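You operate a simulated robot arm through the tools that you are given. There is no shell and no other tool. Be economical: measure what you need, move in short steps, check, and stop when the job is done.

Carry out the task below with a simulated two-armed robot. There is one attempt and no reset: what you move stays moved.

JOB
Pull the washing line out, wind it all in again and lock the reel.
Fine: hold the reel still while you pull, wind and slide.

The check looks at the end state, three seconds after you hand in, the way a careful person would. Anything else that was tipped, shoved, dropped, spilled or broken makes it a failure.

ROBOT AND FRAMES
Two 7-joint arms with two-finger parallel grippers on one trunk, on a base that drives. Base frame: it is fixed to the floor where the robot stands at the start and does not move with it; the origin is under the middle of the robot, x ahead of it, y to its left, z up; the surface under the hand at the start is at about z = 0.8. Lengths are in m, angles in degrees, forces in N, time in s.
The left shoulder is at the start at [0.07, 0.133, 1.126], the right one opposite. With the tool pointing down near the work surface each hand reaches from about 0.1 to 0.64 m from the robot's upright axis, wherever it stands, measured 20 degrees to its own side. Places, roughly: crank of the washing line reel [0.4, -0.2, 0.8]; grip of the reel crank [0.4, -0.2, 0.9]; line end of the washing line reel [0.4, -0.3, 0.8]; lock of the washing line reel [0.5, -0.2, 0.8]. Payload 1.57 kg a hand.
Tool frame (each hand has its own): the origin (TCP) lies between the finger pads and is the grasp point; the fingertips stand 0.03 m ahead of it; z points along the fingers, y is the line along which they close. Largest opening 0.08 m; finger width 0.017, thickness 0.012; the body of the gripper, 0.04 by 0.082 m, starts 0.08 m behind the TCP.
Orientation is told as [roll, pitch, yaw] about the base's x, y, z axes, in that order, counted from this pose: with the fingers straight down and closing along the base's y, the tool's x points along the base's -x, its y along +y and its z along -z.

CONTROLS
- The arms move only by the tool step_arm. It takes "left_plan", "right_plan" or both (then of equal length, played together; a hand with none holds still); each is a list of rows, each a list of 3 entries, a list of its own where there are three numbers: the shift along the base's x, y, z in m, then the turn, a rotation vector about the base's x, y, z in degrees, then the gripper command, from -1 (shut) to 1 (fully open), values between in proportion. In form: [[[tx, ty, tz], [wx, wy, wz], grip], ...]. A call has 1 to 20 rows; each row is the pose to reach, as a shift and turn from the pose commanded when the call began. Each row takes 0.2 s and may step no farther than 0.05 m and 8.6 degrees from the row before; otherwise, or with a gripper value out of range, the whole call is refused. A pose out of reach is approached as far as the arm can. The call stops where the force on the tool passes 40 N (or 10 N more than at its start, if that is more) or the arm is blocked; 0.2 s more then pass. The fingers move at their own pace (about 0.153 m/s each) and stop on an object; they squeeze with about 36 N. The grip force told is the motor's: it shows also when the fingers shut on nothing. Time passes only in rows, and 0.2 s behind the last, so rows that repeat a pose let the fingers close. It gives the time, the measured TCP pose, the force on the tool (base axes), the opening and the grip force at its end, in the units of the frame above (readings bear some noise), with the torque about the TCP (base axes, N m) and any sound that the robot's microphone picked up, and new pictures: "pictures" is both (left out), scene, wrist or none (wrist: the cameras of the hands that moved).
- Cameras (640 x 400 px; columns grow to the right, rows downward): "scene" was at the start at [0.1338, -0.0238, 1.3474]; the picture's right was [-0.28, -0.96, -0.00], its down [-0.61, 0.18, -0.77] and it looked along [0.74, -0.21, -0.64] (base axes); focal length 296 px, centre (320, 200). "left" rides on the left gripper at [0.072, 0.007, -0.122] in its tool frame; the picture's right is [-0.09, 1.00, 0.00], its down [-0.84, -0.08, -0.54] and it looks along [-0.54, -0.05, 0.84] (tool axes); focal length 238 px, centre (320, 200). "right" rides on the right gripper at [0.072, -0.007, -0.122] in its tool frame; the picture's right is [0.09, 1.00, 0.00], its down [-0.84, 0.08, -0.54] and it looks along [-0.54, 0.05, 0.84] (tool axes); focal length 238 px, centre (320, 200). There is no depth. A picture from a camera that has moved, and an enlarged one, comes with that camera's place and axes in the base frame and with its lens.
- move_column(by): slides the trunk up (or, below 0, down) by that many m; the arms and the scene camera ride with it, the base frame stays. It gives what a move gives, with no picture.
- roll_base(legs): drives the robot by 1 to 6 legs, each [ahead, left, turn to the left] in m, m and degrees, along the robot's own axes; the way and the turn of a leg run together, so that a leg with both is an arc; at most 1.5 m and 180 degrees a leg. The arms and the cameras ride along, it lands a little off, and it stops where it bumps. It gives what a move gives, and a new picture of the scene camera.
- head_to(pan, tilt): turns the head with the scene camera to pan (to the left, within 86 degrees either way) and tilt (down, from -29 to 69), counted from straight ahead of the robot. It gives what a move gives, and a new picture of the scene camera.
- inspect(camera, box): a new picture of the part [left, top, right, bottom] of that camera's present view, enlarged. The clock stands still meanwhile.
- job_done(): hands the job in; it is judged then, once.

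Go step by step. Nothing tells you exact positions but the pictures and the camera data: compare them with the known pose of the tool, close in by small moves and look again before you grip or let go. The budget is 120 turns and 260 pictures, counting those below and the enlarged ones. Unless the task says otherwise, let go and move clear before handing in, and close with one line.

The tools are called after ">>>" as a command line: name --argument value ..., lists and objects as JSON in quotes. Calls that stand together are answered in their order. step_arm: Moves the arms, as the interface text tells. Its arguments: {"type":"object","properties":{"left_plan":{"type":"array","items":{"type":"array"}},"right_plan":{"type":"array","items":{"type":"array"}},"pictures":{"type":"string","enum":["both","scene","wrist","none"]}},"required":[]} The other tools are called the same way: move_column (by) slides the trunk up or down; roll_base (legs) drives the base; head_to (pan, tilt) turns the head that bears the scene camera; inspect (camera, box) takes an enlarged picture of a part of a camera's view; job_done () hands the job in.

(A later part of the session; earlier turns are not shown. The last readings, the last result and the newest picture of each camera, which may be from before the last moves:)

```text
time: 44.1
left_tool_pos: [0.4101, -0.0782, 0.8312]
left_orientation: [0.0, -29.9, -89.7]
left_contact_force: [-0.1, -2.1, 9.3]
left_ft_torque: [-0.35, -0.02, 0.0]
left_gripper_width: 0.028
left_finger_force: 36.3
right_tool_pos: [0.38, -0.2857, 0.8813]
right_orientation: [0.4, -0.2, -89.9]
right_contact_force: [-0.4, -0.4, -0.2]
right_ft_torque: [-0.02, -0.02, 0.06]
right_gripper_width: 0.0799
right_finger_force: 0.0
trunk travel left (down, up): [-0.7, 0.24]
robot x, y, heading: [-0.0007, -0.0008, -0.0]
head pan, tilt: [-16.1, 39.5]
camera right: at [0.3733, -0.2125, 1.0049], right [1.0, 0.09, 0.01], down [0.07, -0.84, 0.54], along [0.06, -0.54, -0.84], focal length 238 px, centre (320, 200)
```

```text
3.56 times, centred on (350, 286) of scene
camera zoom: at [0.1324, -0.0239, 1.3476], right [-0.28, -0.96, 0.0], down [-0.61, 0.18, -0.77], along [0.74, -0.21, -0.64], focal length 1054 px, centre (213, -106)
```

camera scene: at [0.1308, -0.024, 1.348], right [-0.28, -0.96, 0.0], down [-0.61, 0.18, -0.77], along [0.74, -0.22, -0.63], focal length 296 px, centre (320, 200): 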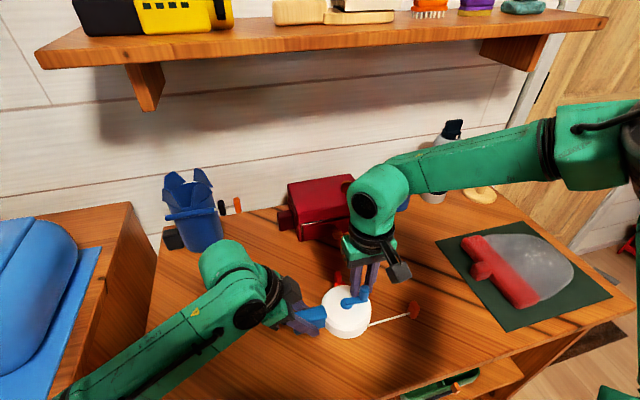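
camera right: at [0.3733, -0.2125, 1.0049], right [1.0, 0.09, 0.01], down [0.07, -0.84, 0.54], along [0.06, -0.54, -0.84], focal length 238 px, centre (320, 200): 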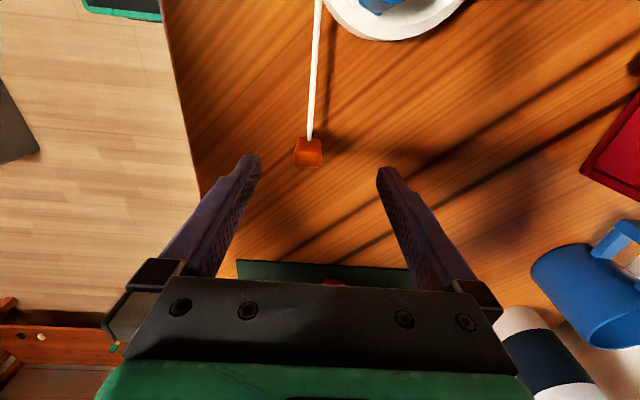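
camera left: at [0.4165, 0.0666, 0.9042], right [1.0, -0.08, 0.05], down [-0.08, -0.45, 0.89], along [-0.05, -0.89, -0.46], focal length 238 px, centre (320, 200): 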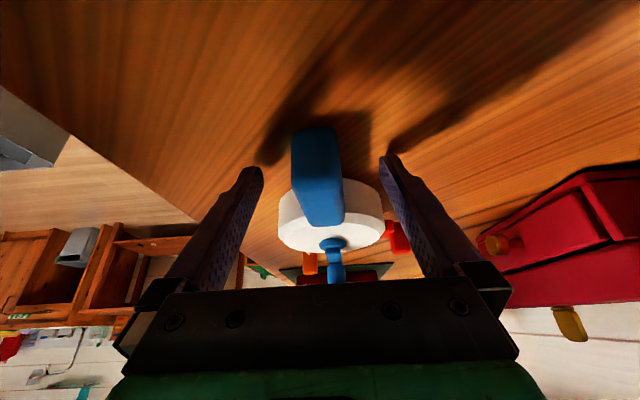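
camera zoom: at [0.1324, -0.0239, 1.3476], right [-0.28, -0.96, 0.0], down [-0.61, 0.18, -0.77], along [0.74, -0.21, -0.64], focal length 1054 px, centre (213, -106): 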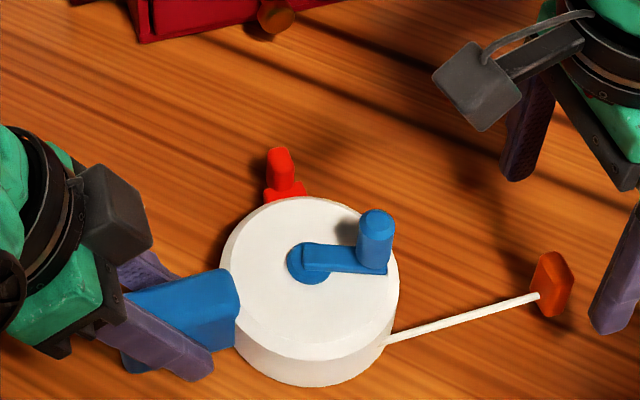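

The tag is at about (0.374,-0.284). I descend, grip and pull slowly.

>>> step_arm --right_plan '[[[-0.005, 0.001, -0.025], [0, 0, 0], 0.6], [[-0.005, 0.001, -0.0485], [0, 0, 0], 0.4], [[-0.005, 0.001, -0.0485], [0, 0, 0], -0.3], [[-0.005, 0.001, -0.0485], [0, 0, 0], -1], [[-0.005, 0.001, -0.0485], [0, 0, 0], -1], [[-0.005, -0.002, -0.0485], [0, 0, 0], -1], [[-0.005, -0.005, -0.0485], [0, 0, 0], -1], [[-0.006, -0.008, -0.0485], [0, 0, 0], -1]]' --pictures "wrist"

>>> inspect --camera "scene" --box '[260, 230, 440, 342]'

```text
time: 45.9
left_tool_pos: [0.4097, -0.0795, 0.8318]
left_orientation: [-0.2, -30.0, -89.8]
left_contact_force: [2.5, -9.0, 5.4]
left_ft_torque: [-1.16, -0.59, 0.71]
left_gripper_width: 0.0278
left_finger_force: 35.8
right_tool_pos: [0.3753, -0.2944, 0.8354]
right_orientation: [0.4, 0.1, -90.0]
right_contact_force: [-2.6, 10.0, 0.2]
right_ft_torque: [0.8, 0.66, 0.19]
right_gripper_width: 0.019
right_finger_force: 33.0
trunk travel left (down, up): [-0.7, 0.24]
robot x, y, heading: [0.0018, -0.0001, 0.1]
head pan, tilt: [-16.1, 39.5]
camera right: at [0.3675, -0.2211, 0.9585], right [1.0, 0.09, 0.01], down [0.08, -0.84, 0.54], along [0.06, -0.54, -0.84], focal length 238 px, centre (320, 200)
```

right: 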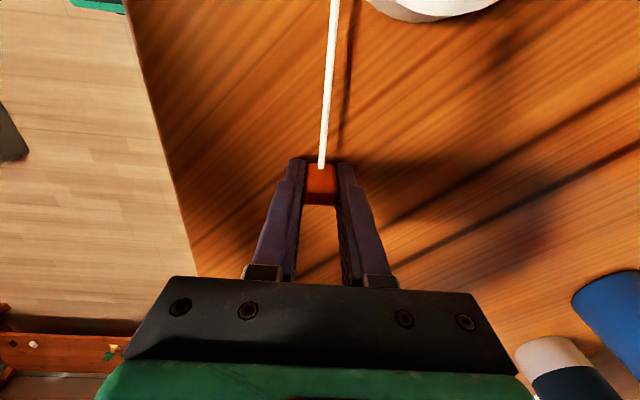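

```text
3.56 times, centred on (350, 286) of scene
camera zoom: at [0.1333, -0.0237, 1.3474], right [-0.28, -0.96, 0.0], down [-0.61, 0.18, -0.77], along [0.74, -0.21, -0.64], focal length 1054 px, centre (213, -106)
```

zoom: 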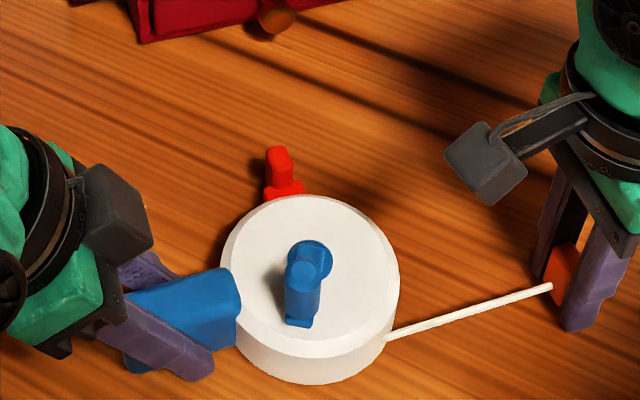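

The line now pays out at about 10 N and the crank turned clockwise, so lock at +y is free and lock at -y is locked. Paying out turns the crank clockwise, so winding in is counter-clockwise. I continue pulling.

>>> step_arm --right_plan '[[[0, -0.004, 0], [0, 0, 0], -1], [[-0.001, -0.008, 0], [0, 0, 0], -1], [[-0.001, -0.012, 0], [0, 0, 0], -1], [[-0.001, -0.016, 0], [0, 0, 0], -1], [[-0.002, -0.02, 0], [0, 0, 0], -1], [[-0.002, -0.024, 0], [0, 0, 0], -1], [[-0.002, -0.028, 0], [0, 0, 0], -1], [[-0.003, -0.032, 0], [0, 0, 0], -1], [[-0.003, -0.036, 0], [0, 0, 0], -1], [[-0.003, -0.04, 0], [0, 0, 0], -1], [[-0.004, -0.044, 0], [0, 0, 0], -1], [[-0.004, -0.048, 0], [0, 0, 0], -1]]' --pictures "none"

>>> inspect --camera "scene" --box '[260, 220, 500, 370]'

```text
time: 48.5
left_tool_pos: [0.4109, -0.0764, 0.833]
left_orientation: [-0.1, -29.9, -89.7]
left_contact_force: [4.9, 4.1, 12.4]
left_ft_torque: [-0.31, -0.23, 0.19]
left_gripper_width: 0.028
left_finger_force: 35.9
right_tool_pos: [0.3703, -0.3407, 0.8362]
right_orientation: [0.2, -0.2, -89.8]
right_contact_force: [-0.3, -0.3, 0.3]
right_ft_torque: [-0.01, -0.03, 0.01]
right_gripper_width: 0.0002
right_finger_force: 21.7
trunk travel left (down, up): [-0.7, 0.24]
robot x, y, heading: [-0.0005, 0.0, -0.0]
head pan, tilt: [-16.1, 39.5]
```

```text
2.67 times, centred on (380, 295) of scene
camera zoom: at [0.1334, -0.0223, 1.3475], right [-0.28, -0.96, 0.0], down [-0.61, 0.18, -0.77], along [0.74, -0.22, -0.64], focal length 790 px, centre (160, -53)
```

zoom: 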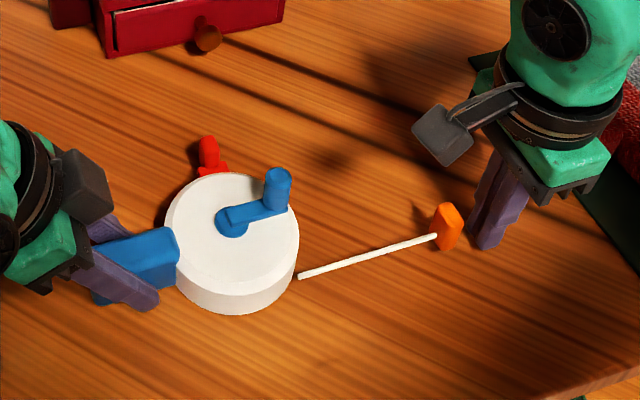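

The fingers slipped off after the line came out about 27 mm; the tag is now at about (0.38,-0.311). I regrip it to see whether more line comes.

>>> step_arm --right_plan '[[[0, 0.0, 0.035], [0, 0, 0], 0], [[0.003, 0.015, 0.05], [0, 0, 0], 1], [[0.005, 0.03, 0.05], [0, 0, 0], 1], [[0.005, 0.03, 0.05], [0, 0, 0], 1]]' --pictures "wrist"

>>> inspect --camera "right" --box '[220, 80, 460, 230]'

```text
time: 49.5
left_tool_pos: [0.4092, -0.0772, 0.8315]
left_orientation: [-0.1, -29.8, -89.7]
left_contact_force: [1.4, 2.9, 9.1]
left_ft_torque: [-0.28, -0.14, 0.02]
left_gripper_width: 0.0279
left_finger_force: 36.5
right_tool_pos: [0.3726, -0.309, 0.8876]
right_orientation: [0.4, -0.1, -89.7]
right_contact_force: [0.9, -0.3, 0.1]
right_ft_torque: [0.0, 0.01, -0.03]
right_gripper_width: 0.0801
right_finger_force: 0.0
trunk travel left (down, up): [-0.7, 0.24]
robot x, y, heading: [0.001, -0.0018, -0.0]
head pan, tilt: [-16.1, 39.5]
camera right: at [0.3658, -0.237, 1.0102], right [1.0, 0.09, 0.01], down [0.08, -0.84, 0.54], along [0.06, -0.54, -0.84], focal length 238 px, centre (320, 200)
```

right: 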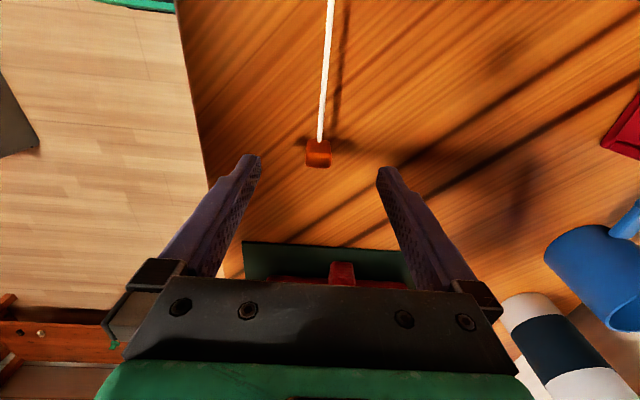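

```text
2.67 times, centred on (340, 155) of right
camera zoom: at [0.3658, -0.237, 1.0102], right [1.0, 0.09, 0.01], down [0.08, -0.84, 0.54], along [0.06, -0.54, -0.84], focal length 636 px, centre (267, 320)
```

zoom: 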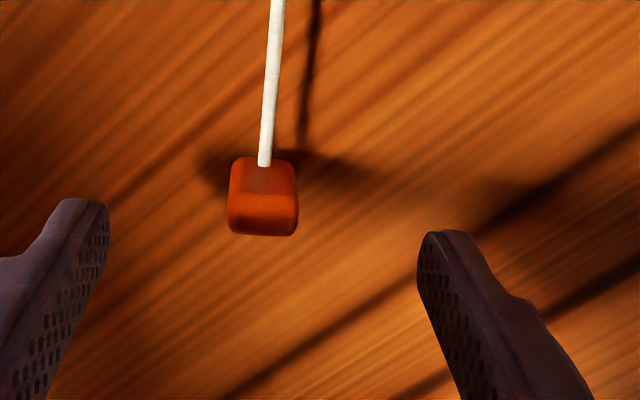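

The tag is at (0.373,-0.315). I grip and pull more slowly.

>>> step_arm --right_plan '[[[0, -0.004, -0.025], [0, 0, 0], 0.6], [[0, -0.004, -0.056], [0, 0, 0], 0.4], [[0, -0.004, -0.056], [0, 0, 0], -0.3], [[0, -0.004, -0.056], [0, 0, 0], -1], [[0, -0.004, -0.056], [0, 0, 0], -1], [[0, -0.006, -0.056], [0, 0, 0], -1], [[0, -0.008, -0.056], [0, 0, 0], -1], [[0, -0.01, -0.056], [0, 0, 0], -1], [[0, -0.012, -0.056], [0, 0, 0], -1], [[0, -0.014, -0.056], [0, 0, 0], -1], [[0, -0.016, -0.056], [0, 0, 0], -1]]' --pictures "none"

>>> inspect --camera "scene" --box '[260, 220, 500, 370]'

```text
time: 51.9
left_tool_pos: [0.4112, -0.079, 0.8318]
left_orientation: [-0.2, -30.1, -89.7]
left_contact_force: [-2.0, -29.2, -0.6]
left_ft_torque: [0.3, -0.44, 0.74]
left_gripper_width: 0.0277
left_finger_force: 35.4
right_tool_pos: [0.3754, -0.3242, 0.8315]
right_orientation: [0.4, 0.0, -89.9]
right_contact_force: [0.7, 27.2, 1.8]
right_ft_torque: [-0.06, 0.4, 0.0]
right_gripper_width: 0.0184
right_finger_force: 33.1
trunk travel left (down, up): [-0.7, 0.24]
robot x, y, heading: [-0.0051, 0.0, -0.0]
head pan, tilt: [-16.1, 39.5]
```

```text
2.67 times, centred on (380, 295) of scene
camera zoom: at [0.1334, -0.0242, 1.3475], right [-0.28, -0.96, 0.0], down [-0.61, 0.18, -0.77], along [0.74, -0.21, -0.64], focal length 790 px, centre (160, -53)
```

zoom: 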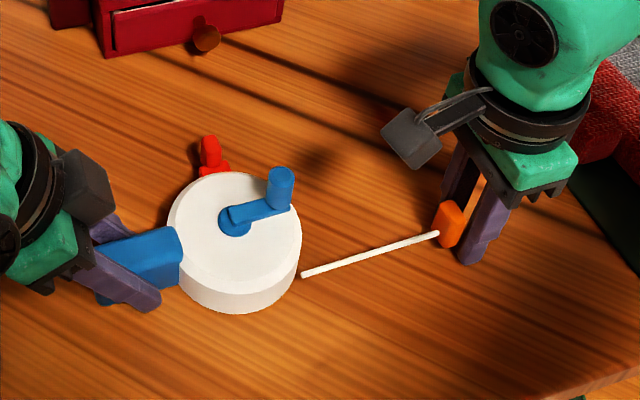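

The line is now at its outer stop (27 N with no more payout, crank one turn round). I ease off, let go of the tag and bring the right hand over the reel to measure for cranking.

>>> step_arm --right_plan '[[[0, 0.005, 0], [0, 0, 0], -1], [[0, 0.005, 0], [0, 0, 0], 0], [[0, 0.005, 0.03], [0, 0, 0], 0.5], [[0, 0.01, 0.07], [0, 0, 0], 0], [[0, 0.01, 0.11], [0, 0, 8], -1], [[0, 0.02, 0.14], [0, 0, 16], -1], [[0.0, 0.03, 0.15], [0, 0, 24], -1], [[0.0, 0.04, 0.15], [0, 0, 32], -1], [[0.0, 0.05, 0.15], [0, 0, 40], -1], [[0.0, 0.06, 0.15], [0, 0, 48], -1], [[0.0, 0.07, 0.15], [0, 0, 56], -1], [[0.0, 0.08, 0.14], [0, 0, 64], -1], [[0.0, 0.09, 0.13], [0, 0, 72], -1], [[0.0, 0.1, 0.13], [0, 0, 80], -1], [[0.0, 0.11, 0.13], [0, 0, 88], -1], [[0.0, 0.12, 0.13], [0, 0, 90], -1]]' --pictures "none"

>>> inspect --camera "right" --box '[220, 50, 460, 200]'

>>> inspect --camera "scene" --box '[260, 220, 500, 370]'

```text
time: 55.3
left_tool_pos: [0.4115, -0.0773, 0.8318]
left_orientation: [-0.1, -30.0, -89.7]
left_contact_force: [3.4, 3.3, 12.5]
left_ft_torque: [-0.33, -0.32, 0.19]
left_gripper_width: 0.028
left_finger_force: 36.0
right_tool_pos: [0.376, -0.2066, 0.9619]
right_orientation: [0.4, -0.2, 0.1]
right_contact_force: [0.6, 0.3, -0.5]
right_ft_torque: [-0.03, -0.01, 0.0]
right_gripper_width: 0.0002
right_finger_force: 21.4
trunk travel left (down, up): [-0.7, 0.24]
robot x, y, heading: [-0.0026, -0.0014, -0.0]
head pan, tilt: [-16.1, 39.5]
```

```text
2.67 times, centred on (340, 125) of right
camera zoom: at [0.3039, -0.2135, 1.0847], right [-0.1, 1.0, 0.0], down [0.84, 0.08, 0.54], along [0.54, 0.06, -0.84], focal length 636 px, centre (267, 400)
```

zoom: 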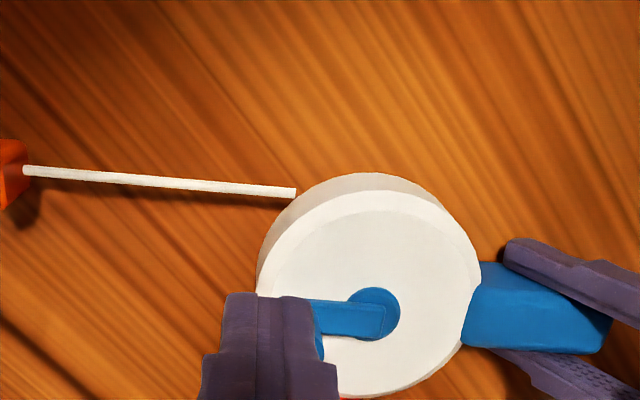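

```text
2.67 times, centred on (380, 295) of scene
camera zoom: at [0.1332, -0.0224, 1.3475], right [-0.28, -0.96, 0.0], down [-0.61, 0.18, -0.77], along [0.74, -0.22, -0.64], focal length 790 px, centre (160, -53)
```

zoom: 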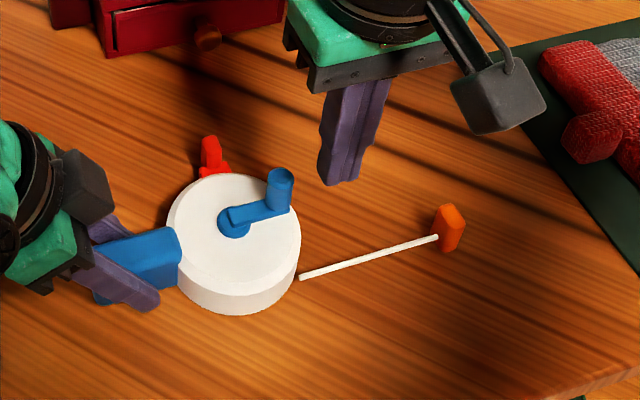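

Hub is at (0.416,-0.157) and the pin at (0.417,-0.189). I'll push the pin counter-clockwise with closed fingers trailing behind it on the circle, starting with a partial turn.

>>> step_arm --right_plan '[[[0.016, 0.0256, -0.03], [0, 0, 0], -1], [[0.016, 0.0256, -0.06], [0, 0, 0], -1], [[0.016, 0.0256, -0.077], [0, 0, 0], -1], [[0.0193, 0.0226, -0.077], [0, 0, 0], -1], [[0.023, 0.0202, -0.077], [0, 0, 0], -1], [[0.027, 0.0182, -0.077], [0, 0, 0], -1], [[0.0312, 0.0168, -0.077], [0, 0, 0], -1], [[0.0356, 0.0159, -0.077], [0, 0, 0], -1], [[0.04, 0.0156, -0.077], [0, 0, 0], -1], [[0.0444, 0.0159, -0.077], [0, 0, 0], -1], [[0.0488, 0.0168, -0.077], [0, 0, 0], -1], [[0.0488, 0.0168, -0.077], [0, 0, 0], -1]]' --pictures "wrist"

>>> inspect --camera "scene" --box '[260, 220, 500, 370]'

```text
time: 57.9
left_tool_pos: [0.4107, -0.0777, 0.8315]
left_orientation: [0.0, -29.9, -89.7]
left_contact_force: [-1.3, -1.2, 5.2]
left_ft_torque: [-0.16, 0.03, 0.09]
left_gripper_width: 0.0278
left_finger_force: 35.8
right_tool_pos: [0.4234, -0.1905, 0.8825]
right_orientation: [0.4, -0.2, 0.0]
right_contact_force: [-1.1, -0.3, 1.3]
right_ft_torque: [-0.02, 0.06, 0.0]
right_gripper_width: 0.0001
right_finger_force: 21.5
trunk travel left (down, up): [-0.7, 0.24]
robot x, y, heading: [0.0018, -0.0035, 0.1]
head pan, tilt: [-16.1, 39.5]
camera right: at [0.3514, -0.1965, 1.0057], right [-0.09, 1.0, 0.01], down [0.84, 0.08, 0.54], along [0.54, 0.06, -0.84], focal length 238 px, centre (320, 200)
```

right: 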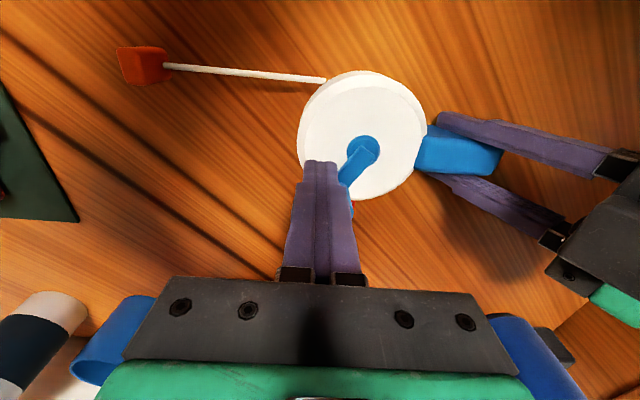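

```text
2.67 times, centred on (380, 295) of scene
camera zoom: at [0.1323, -0.0237, 1.3476], right [-0.28, -0.96, 0.0], down [-0.61, 0.18, -0.77], along [0.74, -0.21, -0.64], focal length 790 px, centre (160, -53)
```

zoom: 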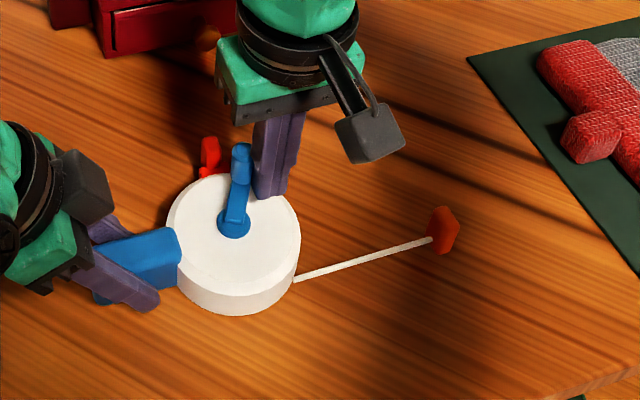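

It works: the crank turns counter-clockwise and the tag comes in. I continue for another half turn.

>>> step_arm --right_plan '[[[0.0082, 0.0034, 0], [0, 0, 0], -1], [[0.0152, 0.0088, 0], [0, 0, 0], -1], [[0.0206, 0.0158, 0], [0, 0, 0], -1], [[0.024, 0.024, 0], [0, 0, 0], -1], [[0.0252, 0.0328, 0], [0, 0, 0], -1], [[0.024, 0.0416, 0], [0, 0, 0], -1], [[0.0206, 0.0498, 0], [0, 0, 0], -1], [[0.0152, 0.0568, 0], [0, 0, 0], -1], [[0.0082, 0.0622, 0], [0, 0, 0], -1], [[0, 0.0656, 0], [0, 0, 0], -1], [[-0.0088, 0.0668, 0], [0, 0, 0], -1], [[-0.0176, 0.0656, 0], [0, 0, 0], -1], [[-0.0176, 0.0656, 0], [0, 0, 0], -1]]' --pictures "wrist"

>>> inspect --camera "scene" --box '[260, 220, 500, 370]'

```text
time: 60.7
left_tool_pos: [0.4107, -0.0783, 0.8318]
left_orientation: [-0.1, -29.8, -89.7]
left_contact_force: [-1.5, 0.6, 6.9]
left_ft_torque: [-0.22, -0.1, -0.09]
left_gripper_width: 0.0277
left_finger_force: 36.0
right_tool_pos: [0.406, -0.1233, 0.8825]
right_orientation: [0.4, -0.1, 0.2]
right_contact_force: [1.1, 0.4, -0.4]
right_ft_torque: [-0.03, 0.0, -0.01]
right_gripper_width: 0.0
right_finger_force: 21.5
trunk travel left (down, up): [-0.7, 0.24]
robot x, y, heading: [0.0042, 0.0005, -0.4]
head pan, tilt: [-16.1, 39.5]
camera right: at [0.3343, -0.1306, 1.005], right [-0.09, 1.0, 0.0], down [0.84, 0.08, 0.54], along [0.54, 0.06, -0.84], focal length 238 px, centre (320, 200)
```

right: 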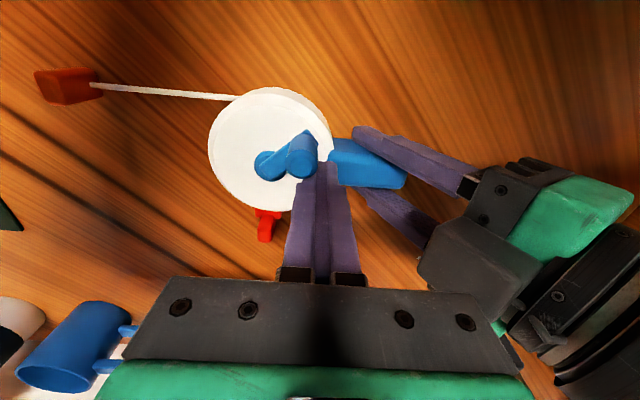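

```text
2.67 times, centred on (380, 295) of scene
camera zoom: at [0.1327, -0.0234, 1.3475], right [-0.28, -0.96, 0.0], down [-0.61, 0.18, -0.77], along [0.74, -0.22, -0.64], focal length 790 px, centre (160, -53)
```

zoom: 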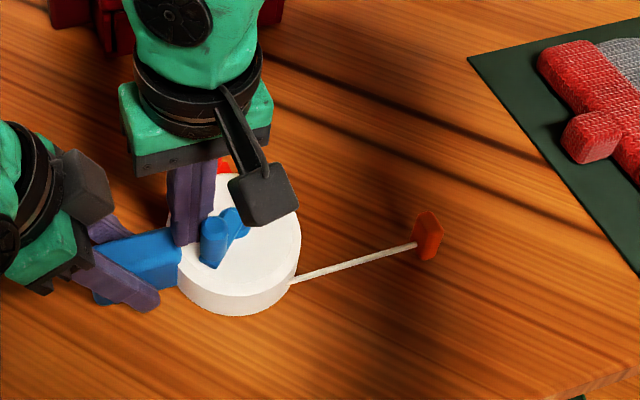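

I continue around to bring the pin back near its starting angle.

>>> step_arm --right_plan '[[[-0.0082, -0.0034, 0], [0, 0, 0], -1], [[-0.0152, -0.0088, 0], [0, 0, 0], -1], [[-0.0206, -0.0158, 0], [0, 0, 0], -1], [[-0.024, -0.024, 0], [0, 0, 0], -1], [[-0.0252, -0.0328, 0], [0, 0, 0], -1], [[-0.024, -0.0416, 0], [0, 0, 0], -1], [[-0.0206, -0.0498, 0], [0, 0, 0], -1], [[-0.0182, -0.0535, 0], [0, 0, 0], -1], [[-0.0182, -0.0535, 0], [0, 0, 0], -1]]' --pictures "wrist"

>>> inspect --camera "scene" --box '[260, 220, 500, 370]'

```text
time: 62.7
left_tool_pos: [0.411, -0.0783, 0.8307]
left_orientation: [-0.2, -29.9, -89.8]
left_contact_force: [-0.7, 0.5, 6.1]
left_ft_torque: [-0.16, 0.01, 0.04]
left_gripper_width: 0.0279
left_finger_force: 36.3
right_tool_pos: [0.3873, -0.1796, 0.8822]
right_orientation: [0.3, -0.1, 0.1]
right_contact_force: [-1.7, -0.4, 0.0]
right_ft_torque: [0.02, 0.01, -0.02]
right_gripper_width: 0.0001
right_finger_force: 21.6
trunk travel left (down, up): [-0.7, 0.24]
robot x, y, heading: [0.0003, -0.003, -0.1]
head pan, tilt: [-16.1, 39.5]
camera right: at [0.3159, -0.1852, 1.0051], right [-0.09, 1.0, 0.01], down [0.84, 0.08, 0.54], along [0.54, 0.06, -0.84], focal length 238 px, centre (320, 200)
```

right: 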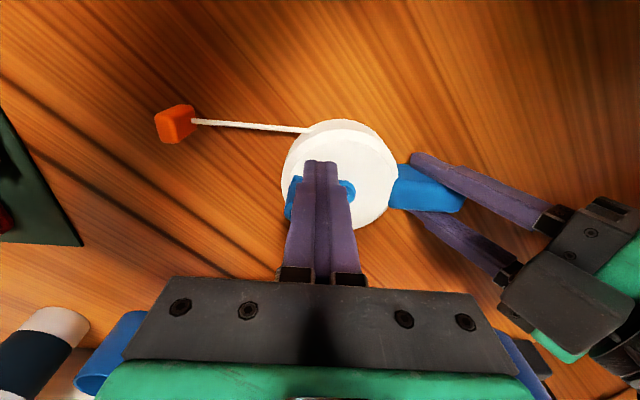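

```text
2.67 times, centred on (380, 295) of scene
camera zoom: at [0.1328, -0.0235, 1.3475], right [-0.28, -0.96, 0.0], down [-0.61, 0.18, -0.77], along [0.74, -0.22, -0.64], focal length 790 px, centre (160, -53)
```

zoom: 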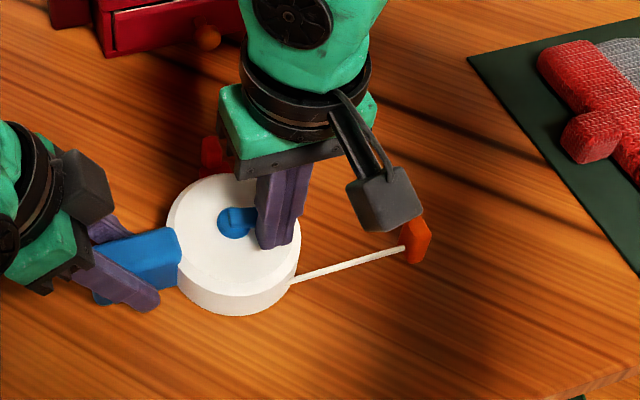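

The visible line is back to about its starting length. I keep cranking slowly to see whether more winds in or it stops.

>>> step_arm --right_plan '[[[0.003, -0.0033, 0], [0, 0, 0], -1], [[0.0063, -0.0063, 0], [0, 0, 0], -1], [[0.01, -0.0087, 0], [0, 0, 0], -1], [[0.014, -0.0107, 0], [0, 0, 0], -1], [[0.0182, -0.0121, 0], [0, 0, 0], -1], [[0.0226, -0.013, 0], [0, 0, 0], -1], [[0.027, -0.0133, 0], [0, 0, 0], -1], [[0.0314, -0.013, 0], [0, 0, 0], -1], [[0.0358, -0.0121, 0], [0, 0, 0], -1]]' --pictures "wrist"

>>> inspect --camera "scene" --box '[260, 220, 500, 370]'

```text
time: 64.7
left_tool_pos: [0.4106, -0.0779, 0.8305]
left_orientation: [-0.2, -29.9, -89.6]
left_contact_force: [0.0, 0.3, 6.0]
left_ft_torque: [-0.32, -0.03, 0.11]
left_gripper_width: 0.0276
left_finger_force: 36.3
right_tool_pos: [0.421, -0.1898, 0.8852]
right_orientation: [0.3, -0.1, 0.2]
right_contact_force: [-2.0, -0.2, -0.7]
right_ft_torque: [-0.02, 0.02, 0.0]
right_gripper_width: 0.0
right_finger_force: 21.0
trunk travel left (down, up): [-0.7, 0.24]
robot x, y, heading: [-0.0006, 0.0028, -0.3]
head pan, tilt: [-16.1, 39.5]
camera right: at [0.3507, -0.1969, 1.0075], right [-0.1, 1.0, 0.01], down [0.84, 0.08, 0.54], along [0.54, 0.06, -0.84], focal length 238 px, centre (320, 200)
```

right: 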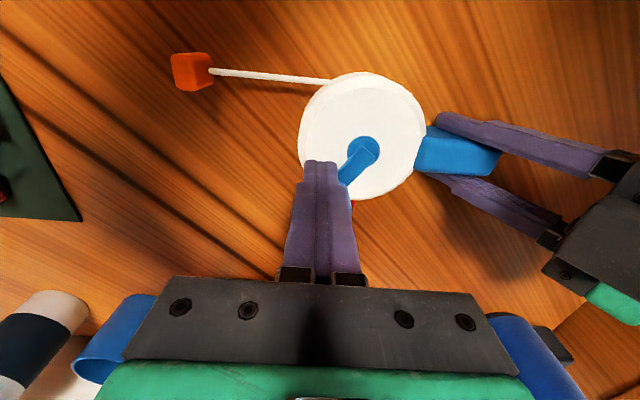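

```text
2.67 times, centred on (380, 295) of scene
camera zoom: at [0.133, -0.0235, 1.3475], right [-0.28, -0.96, 0.0], down [-0.61, 0.18, -0.77], along [0.74, -0.22, -0.64], focal length 790 px, centre (160, -53)
```

zoom: 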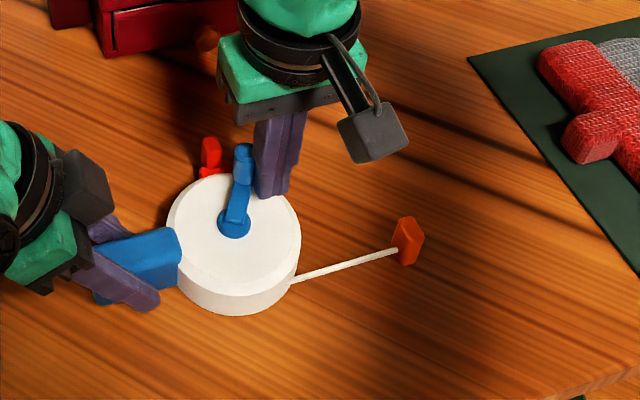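

More line winds in, so I continue to crank: one full turn.

>>> step_arm --right_plan '[[[0.0097, 0.0043, 0], [0, 0, 0], -1], [[0.0176, 0.0114, 0], [0, 0, 0], -1], [[0.0229, 0.0206, 0], [0, 0, 0], -1], [[0.0252, 0.031, 0], [0, 0, 0], -1], [[0.024, 0.0416, 0], [0, 0, 0], -1], [[0.0197, 0.0513, 0], [0, 0, 0], -1], [[0.0126, 0.0592, 0], [0, 0, 0], -1], [[0.0034, 0.0645, 0], [0, 0, 0], -1], [[-0.007, 0.0668, 0], [0, 0, 0], -1], [[-0.0176, 0.0656, 0], [0, 0, 0], -1], [[-0.0273, 0.0613, 0], [0, 0, 0], -1], [[-0.0352, 0.0542, 0], [0, 0, 0], -1], [[-0.0405, 0.045, 0], [0, 0, 0], -1], [[-0.0428, 0.0346, 0], [0, 0, 0], -1], [[-0.0416, 0.024, 0], [0, 0, 0], -1], [[-0.0373, 0.0143, 0], [0, 0, 0], -1], [[-0.0302, 0.0064, 0], [0, 0, 0], -1], [[-0.021, 0.0011, 0], [0, 0, 0], -1], [[-0.0106, -0.0012, 0], [0, 0, 0], -1], [[0, 0, 0], [0, 0, 0], -1]]' --pictures "none"

>>> inspect --camera "scene" --box '[260, 220, 500, 370]'

```text
time: 68.9
left_tool_pos: [0.4108, -0.0767, 0.8318]
left_orientation: [-0.1, -30.0, -89.7]
left_contact_force: [-0.4, 1.0, 5.8]
left_ft_torque: [-0.27, -0.04, 0.08]
left_gripper_width: 0.0278
left_finger_force: 36.8
right_tool_pos: [0.4238, -0.1903, 0.8832]
right_orientation: [0.3, -0.1, 0.1]
right_contact_force: [-2.0, -1.7, -1.1]
right_ft_torque: [-0.01, 0.04, 0.0]
right_gripper_width: 0.0002
right_finger_force: 21.5
trunk travel left (down, up): [-0.7, 0.24]
robot x, y, heading: [-0.0024, 0.0013, -0.1]
head pan, tilt: [-16.1, 39.5]
```

```text
2.67 times, centred on (380, 295) of scene
camera zoom: at [0.1332, -0.0234, 1.3475], right [-0.28, -0.96, 0.0], down [-0.61, 0.18, -0.77], along [0.74, -0.22, -0.64], focal length 790 px, centre (160, -53)
```

zoom: 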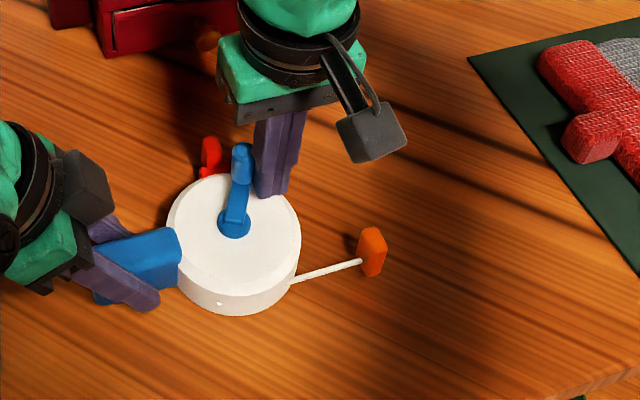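

Good: one turn brings in about 30 mm. I do another full turn.

>>> step_arm --right_plan '[[[0.0097, 0.0043, 0], [0, 0, 0], -1], [[0.0176, 0.0114, 0], [0, 0, 0], -1], [[0.0229, 0.0206, 0], [0, 0, 0], -1], [[0.0252, 0.031, 0], [0, 0, 0], -1], [[0.024, 0.0416, 0], [0, 0, 0], -1], [[0.0197, 0.0513, 0], [0, 0, 0], -1], [[0.0126, 0.0592, 0], [0, 0, 0], -1], [[0.0034, 0.0645, 0], [0, 0, 0], -1], [[-0.007, 0.0668, 0], [0, 0, 0], -1], [[-0.0176, 0.0656, 0], [0, 0, 0], -1], [[-0.0273, 0.0613, 0], [0, 0, 0], -1], [[-0.0352, 0.0542, 0], [0, 0, 0], -1], [[-0.0405, 0.045, 0], [0, 0, 0], -1], [[-0.0428, 0.0346, 0], [0, 0, 0], -1], [[-0.0416, 0.024, 0], [0, 0, 0], -1], [[-0.0373, 0.0143, 0], [0, 0, 0], -1], [[-0.0302, 0.0064, 0], [0, 0, 0], -1], [[-0.021, 0.0011, 0], [0, 0, 0], -1], [[-0.0106, -0.0012, 0], [0, 0, 0], -1], [[0, 0, 0], [0, 0, 0], -1]]' --pictures "none"

>>> inspect --camera "scene" --box '[260, 220, 500, 370]'

```text
time: 73.1
left_tool_pos: [0.4109, -0.0783, 0.835]
left_orientation: [0.4, -30.1, -89.7]
left_contact_force: [15.0, 0.9, 8.9]
left_ft_torque: [-0.54, -0.31, 1.57]
left_gripper_width: 0.0323
left_finger_force: 36.0
right_tool_pos: [0.4203, -0.1887, 0.886]
right_orientation: [0.2, -0.2, 0.1]
right_contact_force: [-19.4, -4.2, 9.2]
right_ft_torque: [-0.07, 0.5, 0.15]
right_gripper_width: 0.0001
right_finger_force: 21.6
trunk travel left (down, up): [-0.7, 0.24]
robot x, y, heading: [-0.0017, 0.0014, -0.3]
head pan, tilt: [-16.1, 39.5]
```

```text
2.67 times, centred on (380, 295) of scene
camera zoom: at [0.1295, -0.024, 1.3481], right [-0.28, -0.96, 0.0], down [-0.61, 0.18, -0.77], along [0.74, -0.22, -0.63], focal length 790 px, centre (160, -53)
```

zoom: 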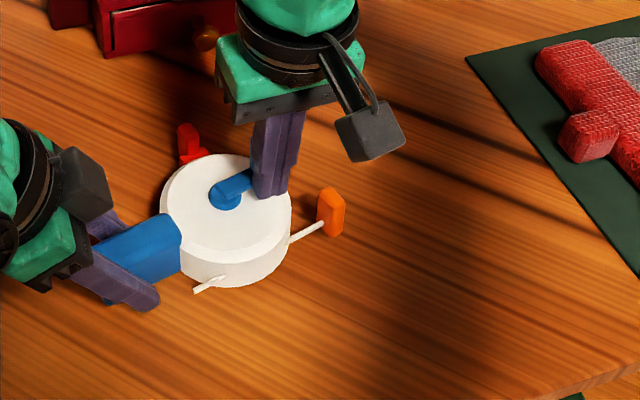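

A stop has been reached: the force rose and the reel twisted slightly in the grip. I back off, lift away and look closely.

>>> step_arm --right_plan '[[[-0.0106, -0.0012, 0], [0, 0, 0], -1], [[-0.021, 0.0011, 0], [0, 0, 0], -1], [[-0.021, 0.0011, 0.03], [0, 0, 0], -1], [[-0.021, -0.01, 0.07], [0, 0, 0], -1], [[-0.03, -0.03, 0.09], [0, 0, 0], -1], [[-0.03, -0.05, 0.09], [0, 0, 0], -1], [[-0.03, -0.05, 0.09], [0, 0, 0], -1]]' --pictures "wrist"

>>> inspect --camera "scene" --box '[270, 240, 430, 340]'

>>> inspect --camera "right" --box '[260, 40, 500, 190]'

```text
time: 74.7
left_tool_pos: [0.4104, -0.0768, 0.8307]
left_orientation: [-0.1, -29.8, -89.7]
left_contact_force: [-0.7, 0.5, -1.4]
left_ft_torque: [0.11, -0.02, 0.0]
left_gripper_width: 0.0279
left_finger_force: 36.0
right_tool_pos: [0.3944, -0.2418, 0.9749]
right_orientation: [0.3, -0.1, 0.1]
right_contact_force: [0.2, 0.7, -0.4]
right_ft_torque: [-0.03, -0.01, -0.02]
right_gripper_width: 0.0
right_finger_force: 21.3
trunk travel left (down, up): [-0.7, 0.24]
robot x, y, heading: [0.0005, 0.0023, -0.1]
head pan, tilt: [-16.1, 39.5]
camera right: at [0.3225, -0.2488, 1.0977], right [-0.09, 1.0, 0.01], down [0.84, 0.08, 0.54], along [0.54, 0.06, -0.84], focal length 238 px, centre (320, 200)
```

right: 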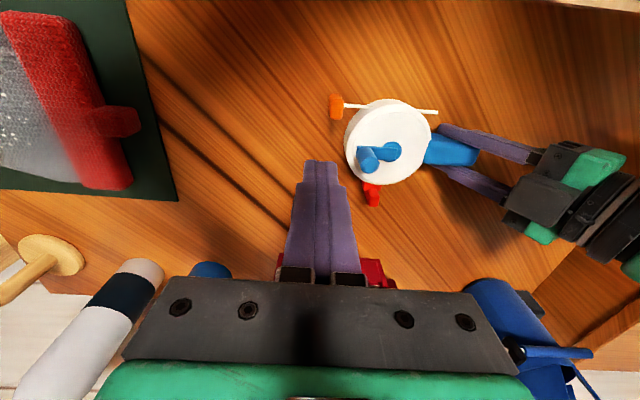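

```text
4.00 times, centred on (350, 290) of scene
camera zoom: at [0.1341, -0.0236, 1.3473], right [-0.28, -0.96, 0.0], down [-0.61, 0.18, -0.77], along [0.74, -0.21, -0.64], focal length 1186 px, centre (200, -160)
```

zoom: 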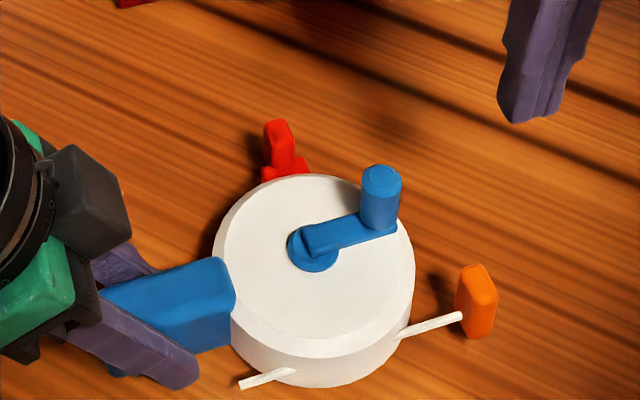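

```text
2.67 times, centred on (380, 115) of right
camera zoom: at [0.3225, -0.2488, 1.0977], right [-0.09, 1.0, 0.01], down [0.84, 0.08, 0.54], along [0.54, 0.06, -0.84], focal length 636 px, centre (160, 427)
```

zoom: 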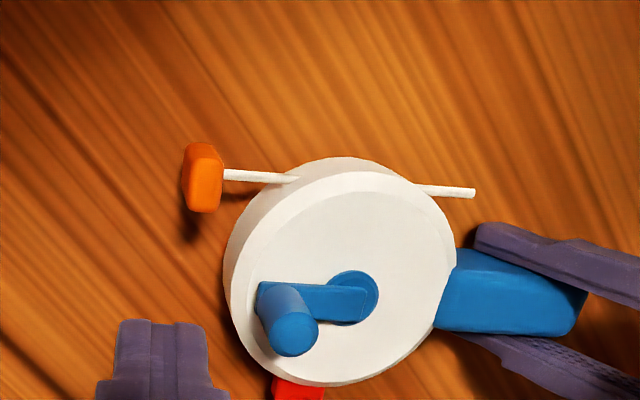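

The reel sprang back straight, and the crank is exactly at its start angle: that is the winding end stop, with the line fully in. Now I go to the lock knob (about (0.488,-0.162)) with the fingers tilted forward.

>>> step_arm --right_plan '[[[0.02, 0.02, 0], [0, 0, 0], -0.5], [[0.04, 0.04, 0], [0, 0, 0], 0], [[0.06, 0.06, 0], [0, -7.5, 0], 0], [[0.078, 0.079, 0], [0, -15, 0], 0], [[0.082, 0.079, -0.03], [0, -15, 0], 0], [[0.083, 0.079, -0.07], [0, -15, 0], 0], [[0.084, 0.079, -0.1], [0, -15, 0], 0], [[0.084, 0.079, -0.1], [0, -15, 0], 0]]' --pictures "wrist"

>>> inspect --camera "scene" --box '[290, 230, 410, 305]'

```text
time: 76.5
left_tool_pos: [0.4105, -0.0784, 0.8304]
left_orientation: [-0.2, -29.8, -89.7]
left_contact_force: [-0.3, 0.2, -3.0]
left_ft_torque: [0.18, 0.02, 0.03]
left_gripper_width: 0.0278
left_finger_force: 35.8
right_tool_pos: [0.476, -0.161, 0.8734]
right_orientation: [0.4, -15.1, 0.1]
right_contact_force: [0.2, -0.3, 0.3]
right_ft_torque: [0.02, -0.02, 0.01]
right_gripper_width: 0.0399
right_finger_force: 0.0
trunk travel left (down, up): [-0.7, 0.24]
robot x, y, heading: [-0.0013, 0.0031, -0.3]
head pan, tilt: [-16.1, 39.5]
camera right: at [0.3767, -0.1688, 0.9736], right [-0.09, 1.0, -0.02], down [0.67, 0.08, 0.74], along [0.74, 0.06, -0.67], focal length 238 px, centre (320, 200)
```

right: 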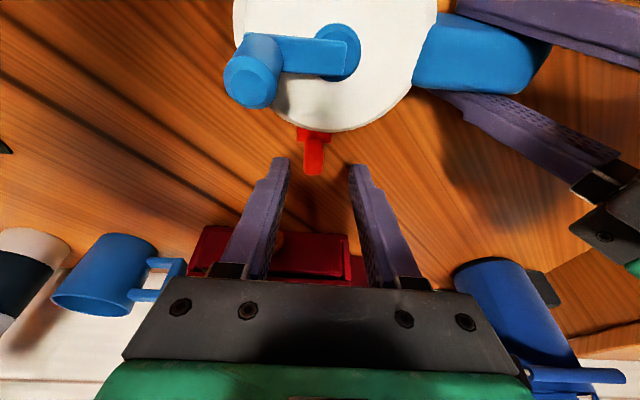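

```text
5.33 times, centred on (350, 268) of scene
camera zoom: at [0.134, -0.0241, 1.3474], right [-0.28, -0.96, 0.0], down [-0.61, 0.18, -0.77], along [0.74, -0.21, -0.64], focal length 1581 px, centre (160, -160)
```

zoom: 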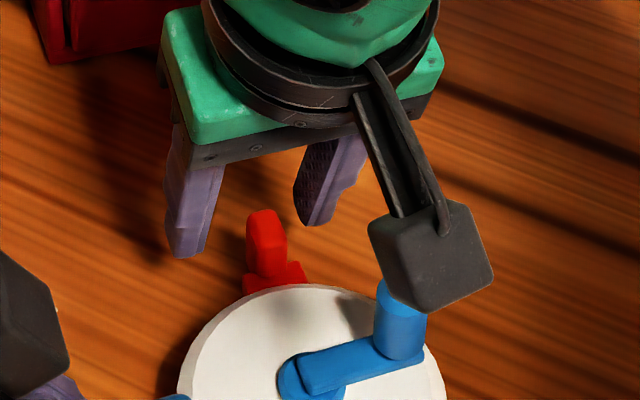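

The hand is aligned over the knob. I descend, grip it and slide in -y gently.

>>> step_arm --right_plan '[[[0.002, 0, -0.015], [0, 0, 0], 0], [[0.003, 0, -0.029], [0, 0, 0], 0], [[0.003, 0, -0.029], [0, 0, 0], -0.6], [[0.003, 0, -0.029], [0, 0, 0], -1], [[0.003, 0, -0.029], [0, 0, 0], -1], [[0.003, -0.003, -0.029], [0, 0, 0], -1], [[0.003, -0.006, -0.029], [0, 0, 0], -1], [[0.003, -0.009, -0.029], [0, 0, 0], -1], [[0.003, -0.012, -0.029], [0, 0, 0], -1], [[0.003, -0.015, -0.029], [0, 0, 0], -1]]' --pictures "none"

>>> inspect --camera "scene" --box '[290, 230, 410, 305]'

```text
time: 78.7
left_tool_pos: [0.4105, -0.078, 0.8317]
left_orientation: [-0.2, -29.9, -89.7]
left_contact_force: [-1.5, -0.5, -4.1]
left_ft_torque: [1.01, 0.07, -0.11]
left_gripper_width: 0.0277
left_finger_force: 35.9
right_tool_pos: [0.4804, -0.1765, 0.8437]
right_orientation: [0.4, -15.1, 0.1]
right_contact_force: [0.7, 0.3, 0.6]
right_ft_torque: [-0.77, -0.05, -0.04]
right_gripper_width: 0.0122
right_finger_force: 29.4
trunk travel left (down, up): [-0.7, 0.24]
robot x, y, heading: [-0.0007, -0.0002, 0.2]
head pan, tilt: [-16.1, 39.5]
```

```text
5.33 times, centred on (350, 268) of scene
camera zoom: at [0.1343, -0.0241, 1.3473], right [-0.28, -0.96, 0.0], down [-0.61, 0.18, -0.77], along [0.74, -0.21, -0.64], focal length 1581 px, centre (160, -160)
```

zoom: 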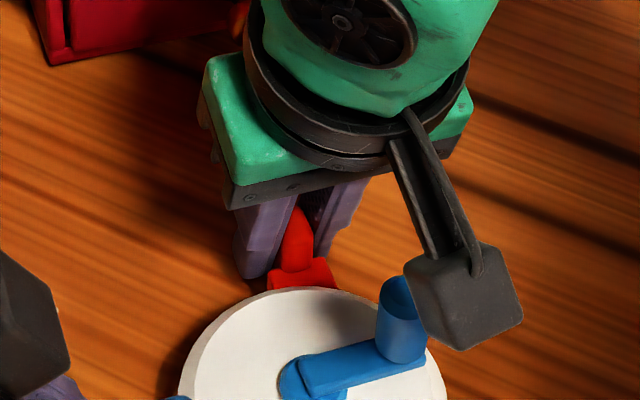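

It slides freely; I continue until it meets the stop.

>>> step_arm --right_plan '[[[0, -0.003, 0], [0, 0, 0], -1], [[0, -0.006, 0], [0, 0, 0], -1], [[0, -0.009, 0], [0, 0, 0], -1], [[0, -0.011, 0], [0, 0, 0], -1]]' --pictures "none"

>>> inspect --camera "scene" --box '[290, 230, 410, 305]'

```text
time: 79.7
left_tool_pos: [0.4108, -0.078, 0.8299]
left_orientation: [-0.2, -29.9, -89.6]
left_contact_force: [1.7, 0.2, -1.4]
left_ft_torque: [0.93, 0.2, 0.1]
left_gripper_width: 0.0275
left_finger_force: 35.9
right_tool_pos: [0.4813, -0.1875, 0.844]
right_orientation: [0.3, -15.0, 0.2]
right_contact_force: [-0.1, 0.1, -0.3]
right_ft_torque: [-0.75, -0.24, -0.05]
right_gripper_width: 0.012
right_finger_force: 29.5
trunk travel left (down, up): [-0.7, 0.24]
robot x, y, heading: [-0.0008, 0.0007, -0.0]
head pan, tilt: [-16.1, 39.5]
```

```text
5.33 times, centred on (350, 268) of scene
camera zoom: at [0.1344, -0.0241, 1.3473], right [-0.28, -0.96, 0.0], down [-0.61, 0.18, -0.77], along [0.74, -0.21, -0.64], focal length 1581 px, centre (160, -160)
```

zoom: 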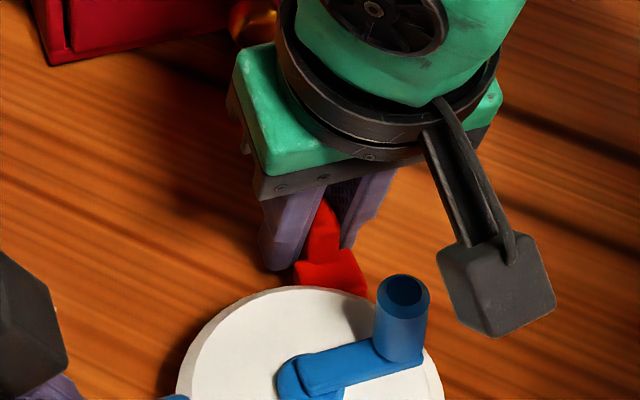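

The lock is about where it was originally. I push a little further until the stop shows in the force.

>>> step_arm --right_plan '[[[0, -0.002, 0], [0, 0, 0], -1], [[0, -0.004, 0], [0, 0, 0], -1], [[0, -0.006, 0], [0, 0, 0], -1]]' --pictures "none"

>>> inspect --camera "scene" --box '[290, 230, 410, 305]'

```text
time: 80.5
left_tool_pos: [0.4117, -0.079, 0.8314]
left_orientation: [-0.1, -30.0, -89.6]
left_contact_force: [6.3, -10.1, -5.6]
left_ft_torque: [1.11, 0.19, 0.12]
left_gripper_width: 0.0278
left_finger_force: 35.8
right_tool_pos: [0.4818, -0.1924, 0.8423]
right_orientation: [0.4, -15.1, 0.0]
right_contact_force: [-7.2, 9.5, 3.1]
right_ft_torque: [-0.48, 0.14, -0.01]
right_gripper_width: 0.0118
right_finger_force: 29.0
trunk travel left (down, up): [-0.7, 0.24]
robot x, y, heading: [-0.0001, -0.0022, 0.2]
head pan, tilt: [-16.1, 39.5]
```

```text
5.33 times, centred on (350, 268) of scene
camera zoom: at [0.1344, -0.024, 1.3473], right [-0.28, -0.96, 0.0], down [-0.61, 0.18, -0.77], along [0.74, -0.21, -0.64], focal length 1581 px, centre (160, -160)
```

zoom: 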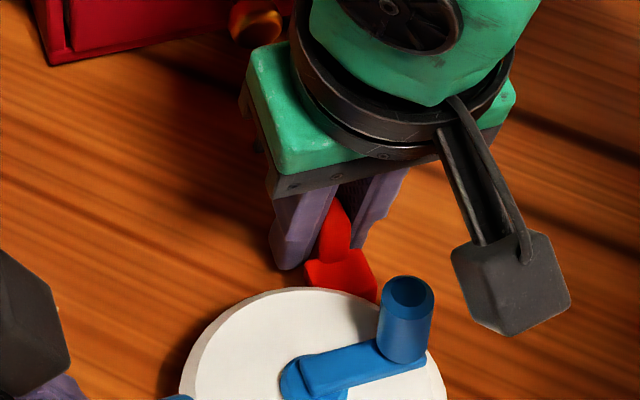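

The stop is reached at about 10 N, so the lock is engaged. I open, lift the right hand clear and look.

>>> step_arm --right_plan '[[[0, 0.0005, 0], [0, 0, 0], -0.3], [[0, 0.0005, 0], [0, 0, 0], 0], [[0, 0.0005, 0.03], [0, 0, 0], 0], [[0, 0, 0.07], [0, 0, 0], 0], [[-0.02, -0.02, 0.11], [0, 7.5, 0], 0], [[-0.05, -0.05, 0.13], [0, 15, 0], 0], [[-0.08, -0.08, 0.14], [0, 15, 0], 0], [[-0.1, -0.1, 0.16], [0, 15, 0], 0]]' --pictures "wrist"

>>> inspect --camera "scene" --box '[270, 240, 430, 340]'

```text
time: 82.3
left_tool_pos: [0.4099, -0.0783, 0.8305]
left_orientation: [-0.1, -29.9, -89.7]
left_contact_force: [-0.3, 0.1, -1.8]
left_ft_torque: [0.18, 0.01, -0.04]
left_gripper_width: 0.0275
left_finger_force: 36.2
right_tool_pos: [0.3801, -0.291, 1.0059]
right_orientation: [0.4, -0.1, 0.2]
right_contact_force: [-0.8, -0.3, -0.6]
right_ft_torque: [-0.02, -0.03, -0.03]
right_gripper_width: 0.04
right_finger_force: 0.0
trunk travel left (down, up): [-0.7, 0.24]
robot x, y, heading: [-0.0058, 0.0006, 0.0]
head pan, tilt: [-16.1, 39.5]
camera right: at [0.3088, -0.2987, 1.1291], right [-0.1, 1.0, 0.01], down [0.84, 0.08, 0.54], along [0.54, 0.06, -0.84], focal length 238 px, centre (320, 200)
```

right: 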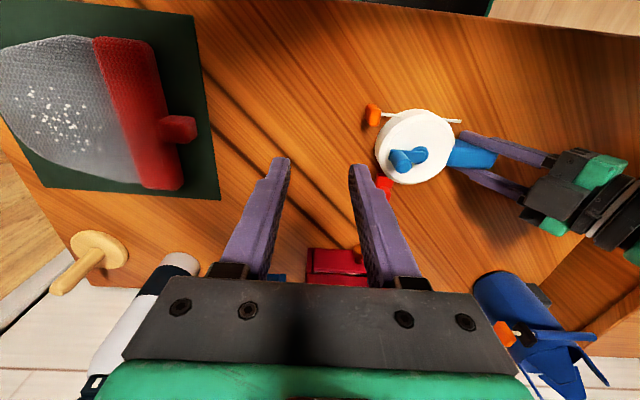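

```text
4.00 times, centred on (350, 290) of scene
camera zoom: at [0.133, -0.0244, 1.3475], right [-0.28, -0.96, 0.0], down [-0.61, 0.18, -0.77], along [0.74, -0.21, -0.64], focal length 1186 px, centre (200, -160)
```

zoom: 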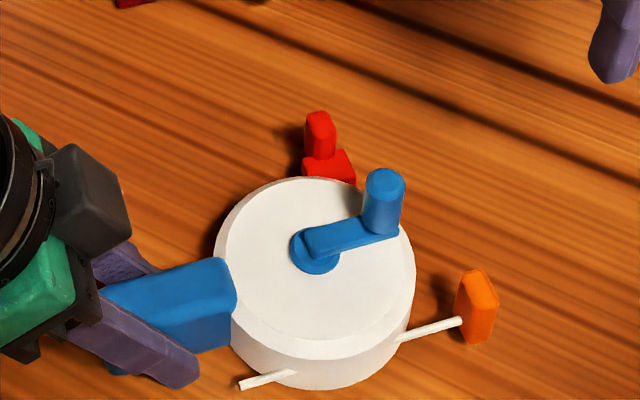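

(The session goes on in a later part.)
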